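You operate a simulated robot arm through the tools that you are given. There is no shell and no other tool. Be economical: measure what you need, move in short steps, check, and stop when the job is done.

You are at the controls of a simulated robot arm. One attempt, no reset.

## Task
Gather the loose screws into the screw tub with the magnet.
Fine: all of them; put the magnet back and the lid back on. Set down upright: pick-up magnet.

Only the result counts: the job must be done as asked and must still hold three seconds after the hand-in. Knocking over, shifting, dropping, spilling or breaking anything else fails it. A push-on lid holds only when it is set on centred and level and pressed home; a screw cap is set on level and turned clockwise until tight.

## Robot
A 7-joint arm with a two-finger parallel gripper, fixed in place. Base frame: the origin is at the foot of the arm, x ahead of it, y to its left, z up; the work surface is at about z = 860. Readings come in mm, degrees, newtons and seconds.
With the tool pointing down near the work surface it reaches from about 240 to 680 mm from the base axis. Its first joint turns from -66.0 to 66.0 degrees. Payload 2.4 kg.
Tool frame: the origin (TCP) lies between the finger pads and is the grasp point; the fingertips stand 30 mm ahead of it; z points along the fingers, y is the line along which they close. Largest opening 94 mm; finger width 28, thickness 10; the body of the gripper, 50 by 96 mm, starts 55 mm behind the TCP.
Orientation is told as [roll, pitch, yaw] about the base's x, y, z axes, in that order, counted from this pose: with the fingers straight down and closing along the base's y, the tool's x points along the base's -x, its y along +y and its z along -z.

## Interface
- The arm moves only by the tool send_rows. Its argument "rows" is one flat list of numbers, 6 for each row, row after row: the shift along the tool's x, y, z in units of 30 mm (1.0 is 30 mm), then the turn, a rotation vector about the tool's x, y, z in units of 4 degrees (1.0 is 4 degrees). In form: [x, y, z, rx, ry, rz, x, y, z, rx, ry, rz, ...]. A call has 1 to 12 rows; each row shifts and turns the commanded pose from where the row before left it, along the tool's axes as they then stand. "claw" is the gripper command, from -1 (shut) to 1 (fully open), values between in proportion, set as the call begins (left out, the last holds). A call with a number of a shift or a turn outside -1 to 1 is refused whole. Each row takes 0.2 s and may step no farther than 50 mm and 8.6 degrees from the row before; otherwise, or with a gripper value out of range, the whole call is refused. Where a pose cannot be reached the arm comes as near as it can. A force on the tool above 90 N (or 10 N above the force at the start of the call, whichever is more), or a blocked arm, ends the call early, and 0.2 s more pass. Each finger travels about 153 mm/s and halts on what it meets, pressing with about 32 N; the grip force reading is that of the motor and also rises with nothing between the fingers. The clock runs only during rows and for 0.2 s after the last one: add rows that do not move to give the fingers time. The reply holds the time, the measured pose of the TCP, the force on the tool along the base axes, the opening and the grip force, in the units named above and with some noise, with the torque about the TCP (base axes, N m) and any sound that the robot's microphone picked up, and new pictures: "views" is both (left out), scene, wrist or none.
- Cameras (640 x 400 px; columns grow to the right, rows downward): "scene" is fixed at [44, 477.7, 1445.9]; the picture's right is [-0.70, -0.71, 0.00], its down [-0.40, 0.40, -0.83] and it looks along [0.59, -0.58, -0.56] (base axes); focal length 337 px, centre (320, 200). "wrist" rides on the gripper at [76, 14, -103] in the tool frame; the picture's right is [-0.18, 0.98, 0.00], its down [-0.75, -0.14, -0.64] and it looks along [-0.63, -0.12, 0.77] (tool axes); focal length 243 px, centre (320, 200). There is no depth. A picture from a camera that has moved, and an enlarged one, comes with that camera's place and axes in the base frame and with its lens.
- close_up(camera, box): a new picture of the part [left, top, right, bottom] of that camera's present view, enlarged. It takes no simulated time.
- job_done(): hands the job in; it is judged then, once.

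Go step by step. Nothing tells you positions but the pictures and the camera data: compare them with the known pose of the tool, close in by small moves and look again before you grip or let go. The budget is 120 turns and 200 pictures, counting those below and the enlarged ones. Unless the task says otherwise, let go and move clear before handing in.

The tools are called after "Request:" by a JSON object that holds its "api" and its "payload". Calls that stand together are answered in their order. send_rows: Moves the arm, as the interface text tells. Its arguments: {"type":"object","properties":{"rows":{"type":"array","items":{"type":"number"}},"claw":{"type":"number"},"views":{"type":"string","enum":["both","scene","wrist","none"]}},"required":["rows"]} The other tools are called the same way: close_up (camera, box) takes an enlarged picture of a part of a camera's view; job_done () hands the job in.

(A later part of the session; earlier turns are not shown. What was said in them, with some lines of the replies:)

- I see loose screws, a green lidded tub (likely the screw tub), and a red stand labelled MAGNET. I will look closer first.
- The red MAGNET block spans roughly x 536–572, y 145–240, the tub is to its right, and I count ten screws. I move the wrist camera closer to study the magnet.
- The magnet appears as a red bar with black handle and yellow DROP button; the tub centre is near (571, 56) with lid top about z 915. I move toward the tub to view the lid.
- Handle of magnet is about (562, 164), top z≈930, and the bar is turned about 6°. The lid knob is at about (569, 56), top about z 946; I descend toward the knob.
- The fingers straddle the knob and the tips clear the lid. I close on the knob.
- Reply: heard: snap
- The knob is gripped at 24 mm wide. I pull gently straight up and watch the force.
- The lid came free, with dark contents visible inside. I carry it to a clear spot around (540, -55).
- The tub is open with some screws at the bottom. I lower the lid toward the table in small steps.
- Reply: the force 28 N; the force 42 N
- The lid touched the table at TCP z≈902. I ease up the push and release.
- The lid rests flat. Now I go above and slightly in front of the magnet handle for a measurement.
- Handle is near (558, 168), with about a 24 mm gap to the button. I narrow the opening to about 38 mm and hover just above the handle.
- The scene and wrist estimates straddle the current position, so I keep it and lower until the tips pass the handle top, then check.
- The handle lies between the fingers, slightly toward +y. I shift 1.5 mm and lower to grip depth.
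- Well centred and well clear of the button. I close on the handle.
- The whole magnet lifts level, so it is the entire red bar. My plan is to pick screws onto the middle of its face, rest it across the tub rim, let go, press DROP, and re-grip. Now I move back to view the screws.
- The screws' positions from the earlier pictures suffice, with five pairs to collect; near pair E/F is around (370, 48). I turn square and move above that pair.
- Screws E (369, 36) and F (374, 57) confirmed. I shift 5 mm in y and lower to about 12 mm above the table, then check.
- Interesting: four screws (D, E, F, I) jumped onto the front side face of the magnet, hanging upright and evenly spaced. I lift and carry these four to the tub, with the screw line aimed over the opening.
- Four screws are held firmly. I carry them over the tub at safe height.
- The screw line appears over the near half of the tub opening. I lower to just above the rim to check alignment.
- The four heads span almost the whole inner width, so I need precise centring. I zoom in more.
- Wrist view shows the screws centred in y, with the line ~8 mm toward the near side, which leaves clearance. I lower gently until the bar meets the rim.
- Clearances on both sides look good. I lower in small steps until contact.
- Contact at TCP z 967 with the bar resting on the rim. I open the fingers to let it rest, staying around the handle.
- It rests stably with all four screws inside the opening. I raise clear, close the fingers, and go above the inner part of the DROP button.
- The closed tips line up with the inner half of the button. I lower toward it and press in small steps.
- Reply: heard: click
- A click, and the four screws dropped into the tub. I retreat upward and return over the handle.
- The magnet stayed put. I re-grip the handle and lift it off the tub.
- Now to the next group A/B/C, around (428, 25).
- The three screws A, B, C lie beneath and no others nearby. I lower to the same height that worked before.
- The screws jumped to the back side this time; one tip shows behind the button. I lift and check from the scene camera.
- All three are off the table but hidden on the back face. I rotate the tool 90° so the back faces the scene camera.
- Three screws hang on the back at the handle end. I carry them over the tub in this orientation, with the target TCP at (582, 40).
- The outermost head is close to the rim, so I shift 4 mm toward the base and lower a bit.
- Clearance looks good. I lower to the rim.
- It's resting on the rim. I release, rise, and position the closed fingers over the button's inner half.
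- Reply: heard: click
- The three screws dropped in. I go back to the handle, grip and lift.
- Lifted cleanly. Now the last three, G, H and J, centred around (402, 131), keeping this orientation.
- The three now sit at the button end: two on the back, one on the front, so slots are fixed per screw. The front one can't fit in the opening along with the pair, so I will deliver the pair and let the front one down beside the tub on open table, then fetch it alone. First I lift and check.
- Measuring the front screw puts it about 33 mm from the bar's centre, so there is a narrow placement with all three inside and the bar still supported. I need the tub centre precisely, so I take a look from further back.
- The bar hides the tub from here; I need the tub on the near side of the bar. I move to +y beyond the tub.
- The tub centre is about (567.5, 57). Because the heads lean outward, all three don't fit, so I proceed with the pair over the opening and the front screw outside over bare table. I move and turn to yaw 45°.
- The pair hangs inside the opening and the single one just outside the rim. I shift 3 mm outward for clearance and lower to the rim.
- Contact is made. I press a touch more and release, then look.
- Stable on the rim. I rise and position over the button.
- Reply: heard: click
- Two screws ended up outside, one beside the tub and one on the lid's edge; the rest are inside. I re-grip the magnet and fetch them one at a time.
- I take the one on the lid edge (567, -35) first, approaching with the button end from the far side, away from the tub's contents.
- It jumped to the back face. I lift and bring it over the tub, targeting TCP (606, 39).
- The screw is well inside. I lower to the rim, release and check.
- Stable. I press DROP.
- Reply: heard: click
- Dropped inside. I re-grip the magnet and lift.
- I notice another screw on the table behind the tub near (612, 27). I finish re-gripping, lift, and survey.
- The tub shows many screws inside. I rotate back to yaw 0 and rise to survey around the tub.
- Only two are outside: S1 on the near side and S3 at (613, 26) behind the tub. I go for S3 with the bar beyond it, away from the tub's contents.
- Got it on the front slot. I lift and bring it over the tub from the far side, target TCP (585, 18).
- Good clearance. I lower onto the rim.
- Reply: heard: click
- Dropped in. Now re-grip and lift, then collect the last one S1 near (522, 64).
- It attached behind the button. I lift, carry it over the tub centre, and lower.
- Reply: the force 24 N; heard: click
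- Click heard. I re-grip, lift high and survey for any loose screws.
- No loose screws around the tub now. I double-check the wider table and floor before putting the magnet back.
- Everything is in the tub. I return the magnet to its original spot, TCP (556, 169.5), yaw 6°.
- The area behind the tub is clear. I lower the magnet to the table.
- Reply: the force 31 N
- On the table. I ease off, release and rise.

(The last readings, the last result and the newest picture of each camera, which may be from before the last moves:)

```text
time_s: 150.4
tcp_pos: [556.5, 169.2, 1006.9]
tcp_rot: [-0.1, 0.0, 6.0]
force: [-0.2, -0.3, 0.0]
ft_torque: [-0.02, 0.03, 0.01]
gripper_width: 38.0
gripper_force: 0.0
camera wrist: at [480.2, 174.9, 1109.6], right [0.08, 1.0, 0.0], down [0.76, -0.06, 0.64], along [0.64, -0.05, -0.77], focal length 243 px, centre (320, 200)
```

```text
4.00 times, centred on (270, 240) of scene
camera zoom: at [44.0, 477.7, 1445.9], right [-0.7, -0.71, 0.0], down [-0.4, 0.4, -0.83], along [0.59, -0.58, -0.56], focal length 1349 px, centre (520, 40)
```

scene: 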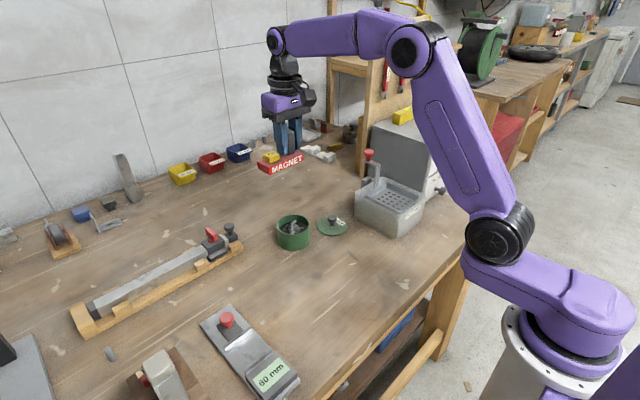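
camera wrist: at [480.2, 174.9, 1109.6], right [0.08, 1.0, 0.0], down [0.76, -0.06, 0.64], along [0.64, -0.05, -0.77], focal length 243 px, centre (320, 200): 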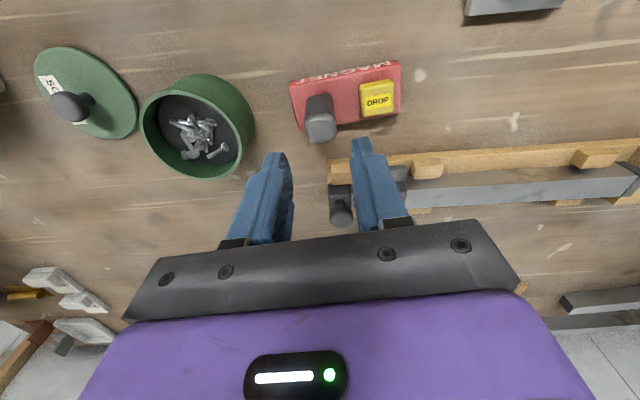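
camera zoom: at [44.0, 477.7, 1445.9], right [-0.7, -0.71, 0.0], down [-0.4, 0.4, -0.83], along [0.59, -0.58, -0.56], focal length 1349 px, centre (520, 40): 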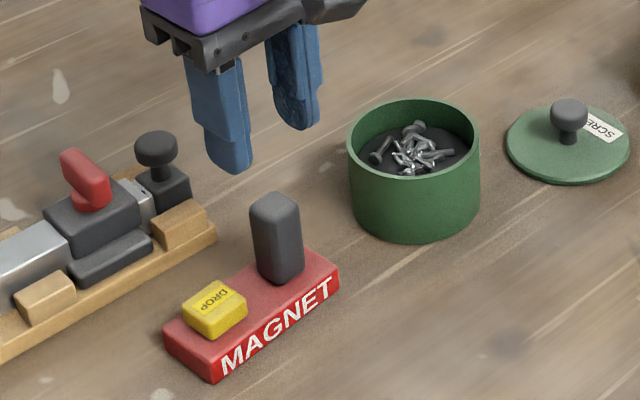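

The magnet stands upright back at its place. Now to the lid at (540, -55).

Request:
{"api": "send_rows", "payload": {"rows": [0, 0, 0, 0, 0, 0.75, 0, 0, 0, 0, 0, 0.75, 0.069, -0.934, 0, 0, 0, 0, 0.069, -0.934, 0, 0, 0, 0, 0.069, -0.934, 0, 0, 0, 0, 0.069, -0.934, 0, 0, 0, 0, 0.069, -0.934, 0, 0, 0, 0, 0.069, -0.934, 0, 0, 0, 0, 0.069, -0.934, 0, 0, 0, 0, 0.069, -0.934, 0, 0, 0, 0, 0, 0, 0.9, 0, 0, 0, 0, 0, 0.9, 0, 0, 0], "claw": 0, "views": "none"}}

Request:
{"api": "send_rows", "payload": {"rows": [0, 0, 0.6, 0, 0, 0, 0, 0, 0.6, 0, 0, 0, 0, 0, 0, 0, 0, 0], "views": "wrist"}}

Request:
{"api": "close_up", "payload": {"camera": "scene", "box": [300, 180, 370, 250]}}

```text
time_s: 153.0
tcp_pos: [540.6, -56.4, 951.1]
tcp_rot: [-0.1, 0.0, 0.0]
force: [-0.2, 0.0, 0.1]
ft_torque: [0.0, -0.01, -0.01]
gripper_width: 47.2
gripper_force: 0.1
```

```text
time_s: 153.8
tcp_pos: [540.8, -55.1, 916.2]
tcp_rot: [0.0, 0.0, 0.0]
force: [-0.1, 0.3, 0.9]
ft_torque: [0.0, -0.03, 0.01]
gripper_width: 47.0
gripper_force: 0.0
camera wrist: at [465.0, -40.8, 1019.3], right [0.18, 0.98, 0.0], down [0.75, -0.14, 0.64], along [0.63, -0.12, -0.77], focal length 243 px, centre (320, 200)
```

wrist: 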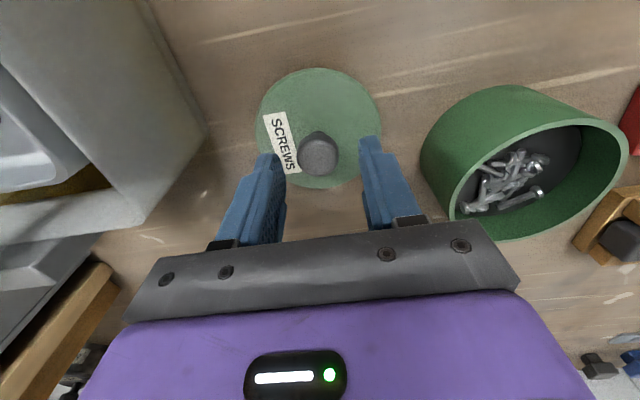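

```text
5.71 times, centred on (335, 215) of scene
camera zoom: at [44.0, 477.7, 1445.9], right [-0.7, -0.71, 0.0], down [-0.4, 0.4, -0.83], along [0.59, -0.58, -0.56], focal length 1927 px, centre (234, 114)
```

zoom: 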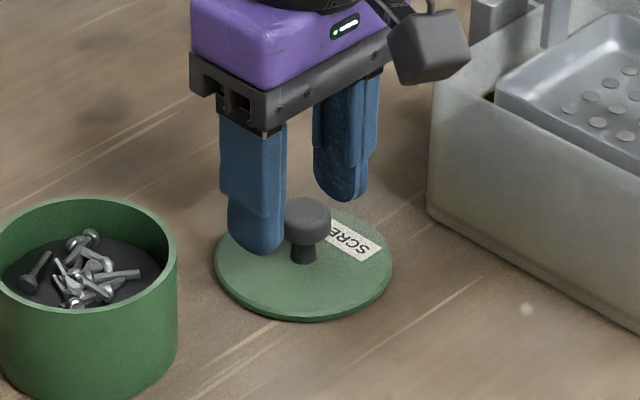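

Request:
{"api": "send_rows", "payload": {"rows": [0, 0, 0.3, 0, 0, 0, 0, 0, 0.15, 0, 0, 0, 0, 0, 0, 0, 0, 0], "views": "none"}}

Request:
{"api": "send_rows", "payload": {"rows": [0, 0, 0, 0, 0, 0, 0, 0, 0, 0, 0, 0, 0, 0, 0, 0, 0, 0], "claw": -1, "views": "none"}}

Request:
{"api": "send_rows", "payload": {"rows": [0, 0, -0.4, 0, 0, 0, 0, 0, -0.9, 0, 0, 0, 0, 0, -0.9, 0, 0, 0, 0, 0, -0.9, 0, 0, 0, 0, 0, 0, 0, 0, 0], "views": "wrist"}}

Request:
{"api": "close_up", "payload": {"camera": "scene", "box": [270, 160, 370, 260]}}

```text
time_s: 154.6
tcp_pos: [540.2, -55.3, 904.1]
tcp_rot: [-0.1, 0.0, 0.1]
force: [-0.3, -0.4, -0.1]
ft_torque: [0.02, -0.03, 0.04]
gripper_width: 47.2
gripper_force: 0.1
```

```text
time_s: 155.4
tcp_pos: [539.4, -55.4, 902.2]
tcp_rot: [0.1, 0.0, 0.0]
force: [0.7, -0.3, 0.1]
ft_torque: [-0.01, 0.01, 0.0]
gripper_width: 23.7
gripper_force: 32.0
```

```text
time_s: 156.6
tcp_pos: [539.3, -55.7, 995.6]
tcp_rot: [0.0, -0.1, 0.0]
force: [0.8, 0.7, -0.2]
ft_torque: [-0.02, 0.03, -0.01]
gripper_width: 24.0
gripper_force: 32.1
camera wrist: at [464.3, -40.9, 1098.9], right [0.18, 0.98, 0.0], down [0.75, -0.14, 0.64], along [0.63, -0.12, -0.77], focal length 243 px, centre (320, 200)
```

wrist: 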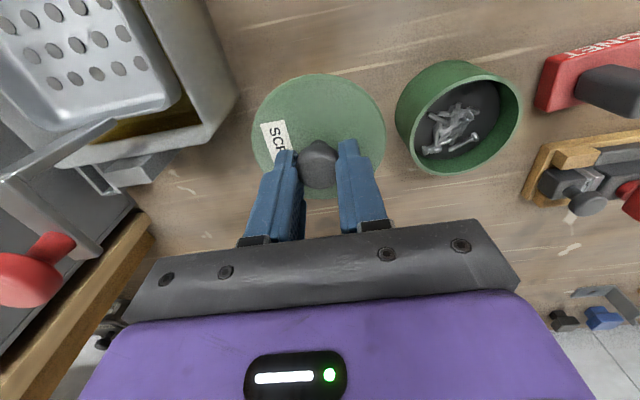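

```text
4.00 times, centred on (320, 210) of scene
camera zoom: at [44.0, 477.7, 1445.9], right [-0.7, -0.71, 0.0], down [-0.4, 0.4, -0.83], along [0.59, -0.58, -0.56], focal length 1349 px, centre (320, 160)
```

zoom: 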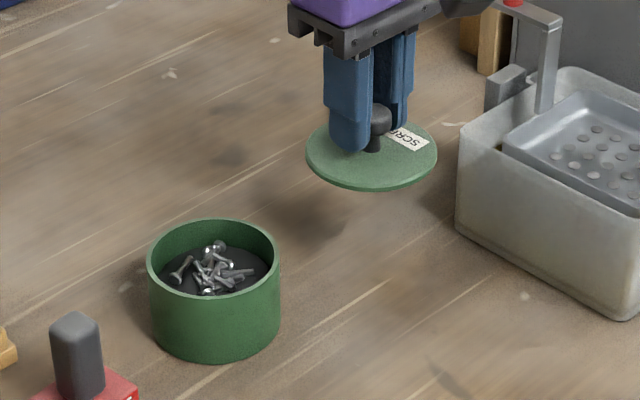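

The tub hasn't moved, so the lid goes back at TCP (568.2, 55.9). I carry it above the tub.

Request:
{"api": "send_rows", "payload": {"rows": [-0.235, 0.9275, 0, 0, 0, 0, -0.235, 0.9275, 0, 0, 0, 0, -0.235, 0.9275, 0, 0, 0, 0, -0.235, 0.9275, 0, 0, 0, 0, 0, 0, 0.5, 0, 0, 0, 0, 0, 0.4, 0, 0, 0, 0, 0, 0, 0, 0, 0], "views": "wrist"}}

Request:
{"api": "close_up", "payload": {"camera": "scene", "box": [260, 180, 340, 260]}}

```text
time_s: 158.2
tcp_pos: [566.7, 55.2, 969.1]
tcp_rot: [0.1, 0.0, 0.0]
force: [0.2, 0.0, 0.3]
ft_torque: [0.01, -0.02, 0.0]
gripper_width: 23.8
gripper_force: 31.9
camera wrist: at [491.7, 70.0, 1071.8], right [0.18, 0.98, 0.0], down [0.75, -0.14, 0.64], along [0.63, -0.12, -0.77], focal length 243 px, centre (320, 200)
```

wrist: 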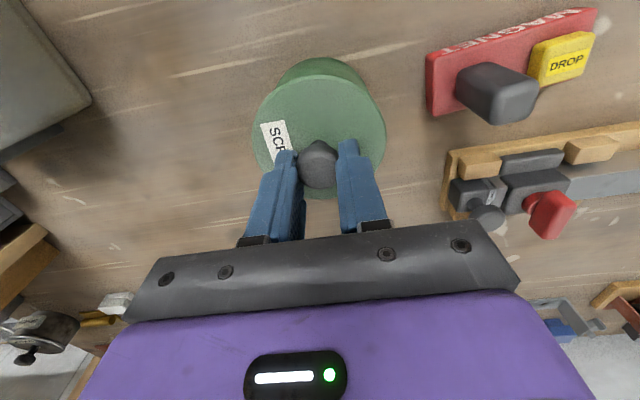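

```text
5.00 times, centred on (300, 220) of scene
camera zoom: at [44.0, 477.7, 1445.9], right [-0.7, -0.71, 0.0], down [-0.4, 0.4, -0.83], along [0.59, -0.58, -0.56], focal length 1686 px, centre (420, 100)
```

zoom: 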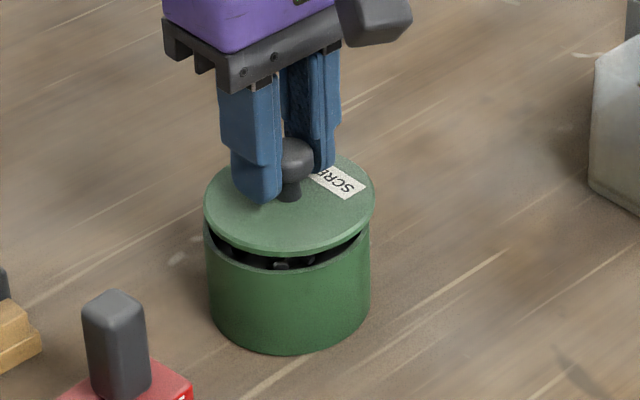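

Comparing with the first lift, the lid is about 1.5 mm off. I correct and lower.

Request:
{"api": "send_rows", "payload": {"rows": [-0.045, 0.022, 0.1, 0, 0, 0, 0, 0, 0, 0, 0, 0], "views": "none"}}

Request:
{"api": "close_up", "payload": {"camera": "scene", "box": [260, 180, 340, 260]}}

```text
time_s: 158.8
tcp_pos: [568.8, 56.8, 966.0]
tcp_rot: [0.0, 0.0, 0.0]
force: [-0.3, -0.2, -0.4]
ft_torque: [0.01, -0.02, -0.01]
gripper_width: 23.8
gripper_force: 32.1
```

```text
5.00 times, centred on (300, 220) of scene
camera zoom: at [44.0, 477.7, 1445.9], right [-0.7, -0.71, 0.0], down [-0.4, 0.4, -0.83], along [0.59, -0.58, -0.56], focal length 1686 px, centre (420, 100)
```

zoom: 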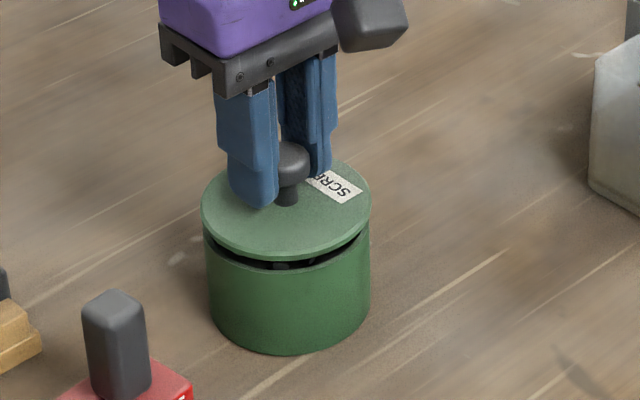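

Aligned. I lower gently and watch forces.

Request:
{"api": "send_rows", "payload": {"rows": [0.01, -0.01, 0.13, 0, 0, 0, 0, 0, 0, 0, 0, 0], "views": "none"}}

Request:
{"api": "send_rows", "payload": {"rows": [0, 0, 0.08, 0, 0, 0, 0, 0, 0, 0, 0, 0], "views": "none"}}

Request:
{"api": "close_up", "payload": {"camera": "scene", "box": [260, 180, 340, 260]}}

```text
time_s: 159.4
tcp_pos: [568.6, 55.9, 961.6]
tcp_rot: [0.0, 0.1, 0.0]
force: [-0.1, 0.1, -0.6]
ft_torque: [-0.01, -0.05, 0.0]
gripper_width: 24.0
gripper_force: 32.2
```

```text
time_s: 160.0
tcp_pos: [567.9, 55.8, 959.4]
tcp_rot: [0.0, -0.1, 0.0]
force: [0.3, 0.4, -0.6]
ft_torque: [-0.03, -0.02, 0.04]
gripper_width: 24.1
gripper_force: 32.2
```

```text
5.00 times, centred on (300, 220) of scene
camera zoom: at [44.0, 477.7, 1445.9], right [-0.7, -0.71, 0.0], down [-0.4, 0.4, -0.83], along [0.59, -0.58, -0.56], focal length 1686 px, centre (420, 100)
```

zoom: 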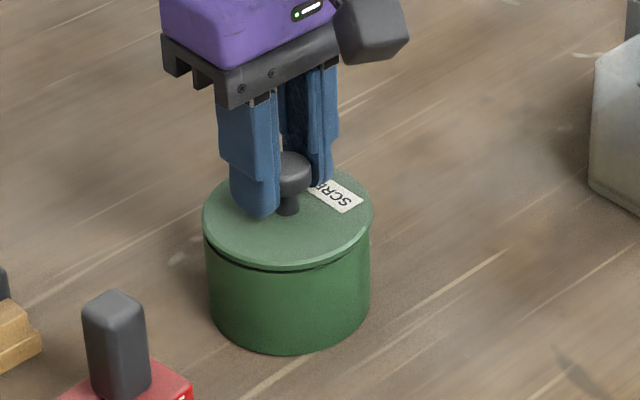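

Almost seated. I press down step by step until it snaps home.

Request:
{"api": "send_rows", "payload": {"rows": [0, 0, 0.07, 0, 0, 0, 0, 0, 0, 0, 0, 0], "views": "none"}}

Request:
{"api": "send_rows", "payload": {"rows": [0, 0, 0.06, 0, 0, 0, 0, 0, 0, 0, 0, 0], "views": "none"}}

Request:
{"api": "send_rows", "payload": {"rows": [0, 0, 0.06, 0, 0, 0, 0, 0, 0, 0, 0, 0], "views": "none"}}

Request:
{"api": "close_up", "payload": {"camera": "scene", "box": [260, 180, 340, 260]}}

```text
time_s: 160.6
tcp_pos: [568.4, 57.0, 957.7]
tcp_rot: [-0.1, -0.3, 0.0]
force: [0.5, 1.1, 7.7]
ft_torque: [0.01, 0.27, -0.02]
gripper_width: 23.8
gripper_force: 31.6
heard: snap
```

```text
time_s: 161.2
tcp_pos: [569.7, 56.3, 958.1]
tcp_rot: [0.0, -0.4, 0.0]
force: [-5.9, 1.9, 39.1]
ft_torque: [0.02, 0.54, 0.02]
gripper_width: 23.5
gripper_force: 31.9
```

```text
time_s: 161.8
tcp_pos: [569.5, 56.5, 957.0]
tcp_rot: [0.0, -0.3, 0.0]
force: [-5.9, 0.4, 41.8]
ft_torque: [0.02, 0.2, -0.02]
gripper_width: 23.6
gripper_force: 31.8
```

```text
5.00 times, centred on (300, 220) of scene
camera zoom: at [43.1, 477.7, 1445.9], right [-0.7, -0.71, 0.0], down [-0.4, 0.4, -0.83], along [0.59, -0.58, -0.56], focal length 1686 px, centre (420, 100)
```

zoom: 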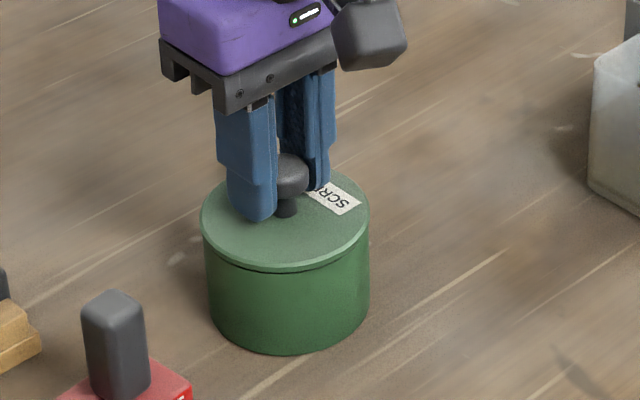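

A snap was heard and it holds 40 N. I open the fingers while still bearing down so I don't pull the lid, then rise.

Request:
{"api": "send_rows", "payload": {"rows": [0, 0, -0.04, 0, 0, 0, 0, 0, 0, 0, 0, 0], "views": "none"}}

Request:
{"api": "send_rows", "payload": {"rows": [0, 0, 0, 0, 0, 0, 0, 0, 0, 0, 0, 0, 0, 0, 0, 0, 0, 0], "claw": 0, "views": "none"}}

Request:
{"api": "send_rows", "payload": {"rows": [0, 0, -0.5, 0, 0, 0, 0, 0, -0.9, 0, 0, 0, 0, 0, 0, 0, 0, 0], "views": "wrist"}}

Request:
{"api": "close_up", "payload": {"camera": "scene", "box": [265, 200, 320, 255]}}

```text
time_s: 162.4
tcp_pos: [569.0, 57.4, 957.3]
tcp_rot: [0.0, -0.2, 0.0]
force: [0.3, 2.2, 30.5]
ft_torque: [0.06, -0.11, 0.0]
gripper_width: 23.8
gripper_force: 31.8
```

```text
time_s: 163.2
tcp_pos: [568.5, 56.1, 954.6]
tcp_rot: [0.0, 0.1, 0.0]
force: [-0.3, 0.0, -0.5]
ft_torque: [-0.01, -0.01, 0.0]
gripper_width: 46.9
gripper_force: 0.1
```

```text
time_s: 164.0
tcp_pos: [567.6, 55.9, 995.8]
tcp_rot: [0.0, 0.0, -0.1]
force: [0.2, 0.3, -0.4]
ft_torque: [0.01, 0.0, -0.01]
gripper_width: 47.0
gripper_force: 0.0
camera wrist: at [492.7, 70.4, 1100.2], right [0.18, 0.98, 0.0], down [0.75, -0.14, 0.64], along [0.63, -0.12, -0.77], focal length 243 px, centre (320, 200)
```

wrist: 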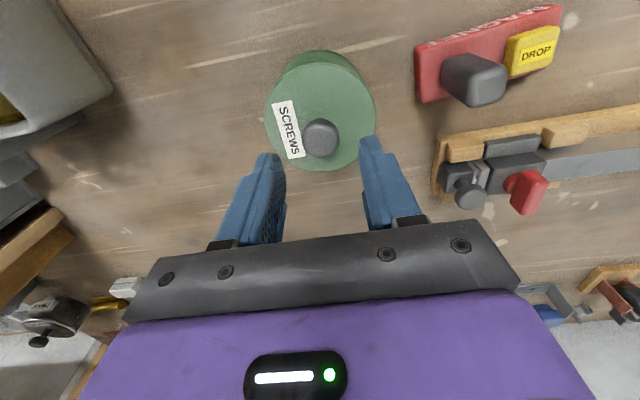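

```text
7.27 times, centred on (292, 228) of scene
camera zoom: at [44.0, 477.7, 1445.9], right [-0.7, -0.71, 0.0], down [-0.4, 0.4, -0.83], along [0.59, -0.58, -0.56], focal length 2452 px, centre (520, 0)
```

zoom: 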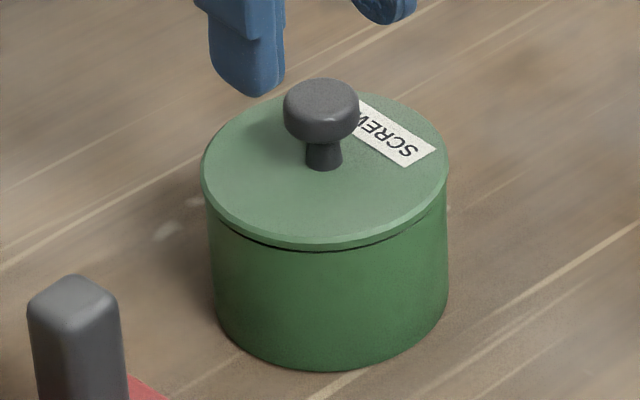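

Lid looks level and centred. I give one last straight push on the knob with closed fingers to be sure it is home.

Request:
{"api": "send_rows", "payload": {"rows": [0, 0, 0, 0, 0, 0, 0, 0, 0, 0, 0, 0, 0, 0, 0.2, 0, 0, 0, 0, 0, 0.1, 0, 0, 0, 0, 0, 0, 0, 0, 0], "claw": -1, "views": "none"}}

Request:
{"api": "send_rows", "payload": {"rows": [0, 0, 0.1, 0, 0, 0, 0, 0, 0.07, 0, 0, 0, 0, 0, 0, 0, 0, 0], "views": "none"}}

```text
time_s: 165.2
tcp_pos: [568.6, 56.3, 988.0]
tcp_rot: [0.0, 0.0, 0.0]
force: [1.2, -0.3, -0.4]
ft_torque: [0.01, -0.02, -0.02]
gripper_width: 0.0
gripper_force: 32.3
```

```text
time_s: 166.0
tcp_pos: [568.8, 57.0, 984.1]
tcp_rot: [0.0, 0.0, -0.1]
force: [-1.2, 0.8, 0.4]
ft_torque: [-0.02, 0.02, 0.0]
gripper_width: 0.0
gripper_force: 32.2
```

Request:
{"api": "send_rows", "payload": {"rows": [0, 0, 0.08, 0, 0, 0, 0, 0, 0.08, 0, 0, 0, 0, 0, 0, 0, 0, 0], "views": "none"}}

Request:
{"api": "send_rows", "payload": {"rows": [0, 0, 0.07, 0, 0, 0, 0, 0, 0, 0, 0, 0], "views": "none"}}

```text
time_s: 166.8
tcp_pos: [568.9, 56.8, 979.3]
tcp_rot: [0.0, -0.2, 0.0]
force: [-4.0, -0.4, 14.4]
ft_torque: [-0.02, 0.18, 0.02]
gripper_width: 0.0
gripper_force: 32.7
```

```text
time_s: 167.4
tcp_pos: [569.3, 56.5, 979.4]
tcp_rot: [0.0, -0.3, 0.0]
force: [-11.0, -1.7, 45.9]
ft_torque: [-0.1, 0.53, 0.01]
gripper_width: 0.0
gripper_force: 32.0
```

It takes 46 N without moving or snapping, so the lid is home. I rise clear and take a last look.

Request:
{"api": "send_rows", "payload": {"rows": [0, 0, -0.3, 0, 0, 0, 0, 0, -1, 0, 0, 0, 0, 0, -1, 0, 0, 0, 0, 0, -1, 0, 0, 0, 0.9, 0, -0.5, 0, 0, 0, 0.9, 0, 0, 0, 0, 0, 0.9, 0, 0, 0, 0, 0, 0, 0, 0, 0, 0, 0], "views": "both"}}

Request:
{"api": "close_up", "payload": {"camera": "scene", "box": [220, 190, 350, 290]}}

```text
time_s: 169.2
tcp_pos: [486.0, 55.7, 1089.7]
tcp_rot: [0.0, -0.1, 0.1]
force: [-0.1, 0.7, -0.1]
ft_torque: [-0.02, -0.04, 0.03]
gripper_width: 0.0
gripper_force: 31.9
camera wrist: at [411.3, 70.3, 1192.6], right [0.18, 0.98, 0.0], down [0.75, -0.14, 0.64], along [0.63, -0.12, -0.77], focal length 243 px, centre (320, 200)
```

scene: 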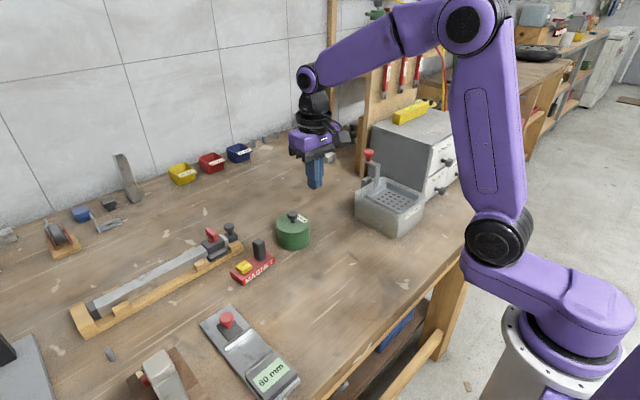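
wrist: 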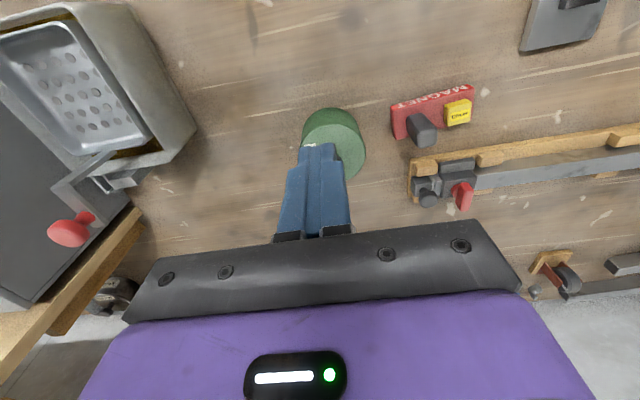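

```text
4.00 times, centred on (285, 240) of scene
camera zoom: at [44.0, 477.7, 1445.9], right [-0.7, -0.71, 0.0], down [-0.4, 0.4, -0.83], along [0.59, -0.58, -0.56], focal length 1349 px, centre (460, 40)
```

zoom: 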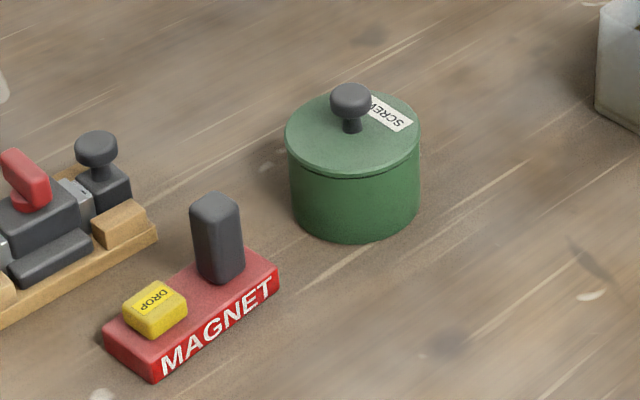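

The table is clear of screws, the magnet stands upright at its place, the lid is home, and the arm is clear. I hand the job in.

Request:
{"api": "job_done", "payload": {}}

```text
The job is handed in.
```

I handed the job in: all ten loose screws are in the tub, the lid is pressed on, and the magnet stands upright back in its place.

Along the way three screws landed outside the tub when I released them. One lay across the lid where I had set it down. I picked all three up again, and my last survey showed none left on the table. I judged the screws by eye, because the tub already held some and I couldn't count the pile exactly.

The lid snapped on and did not move under a 46 N push.
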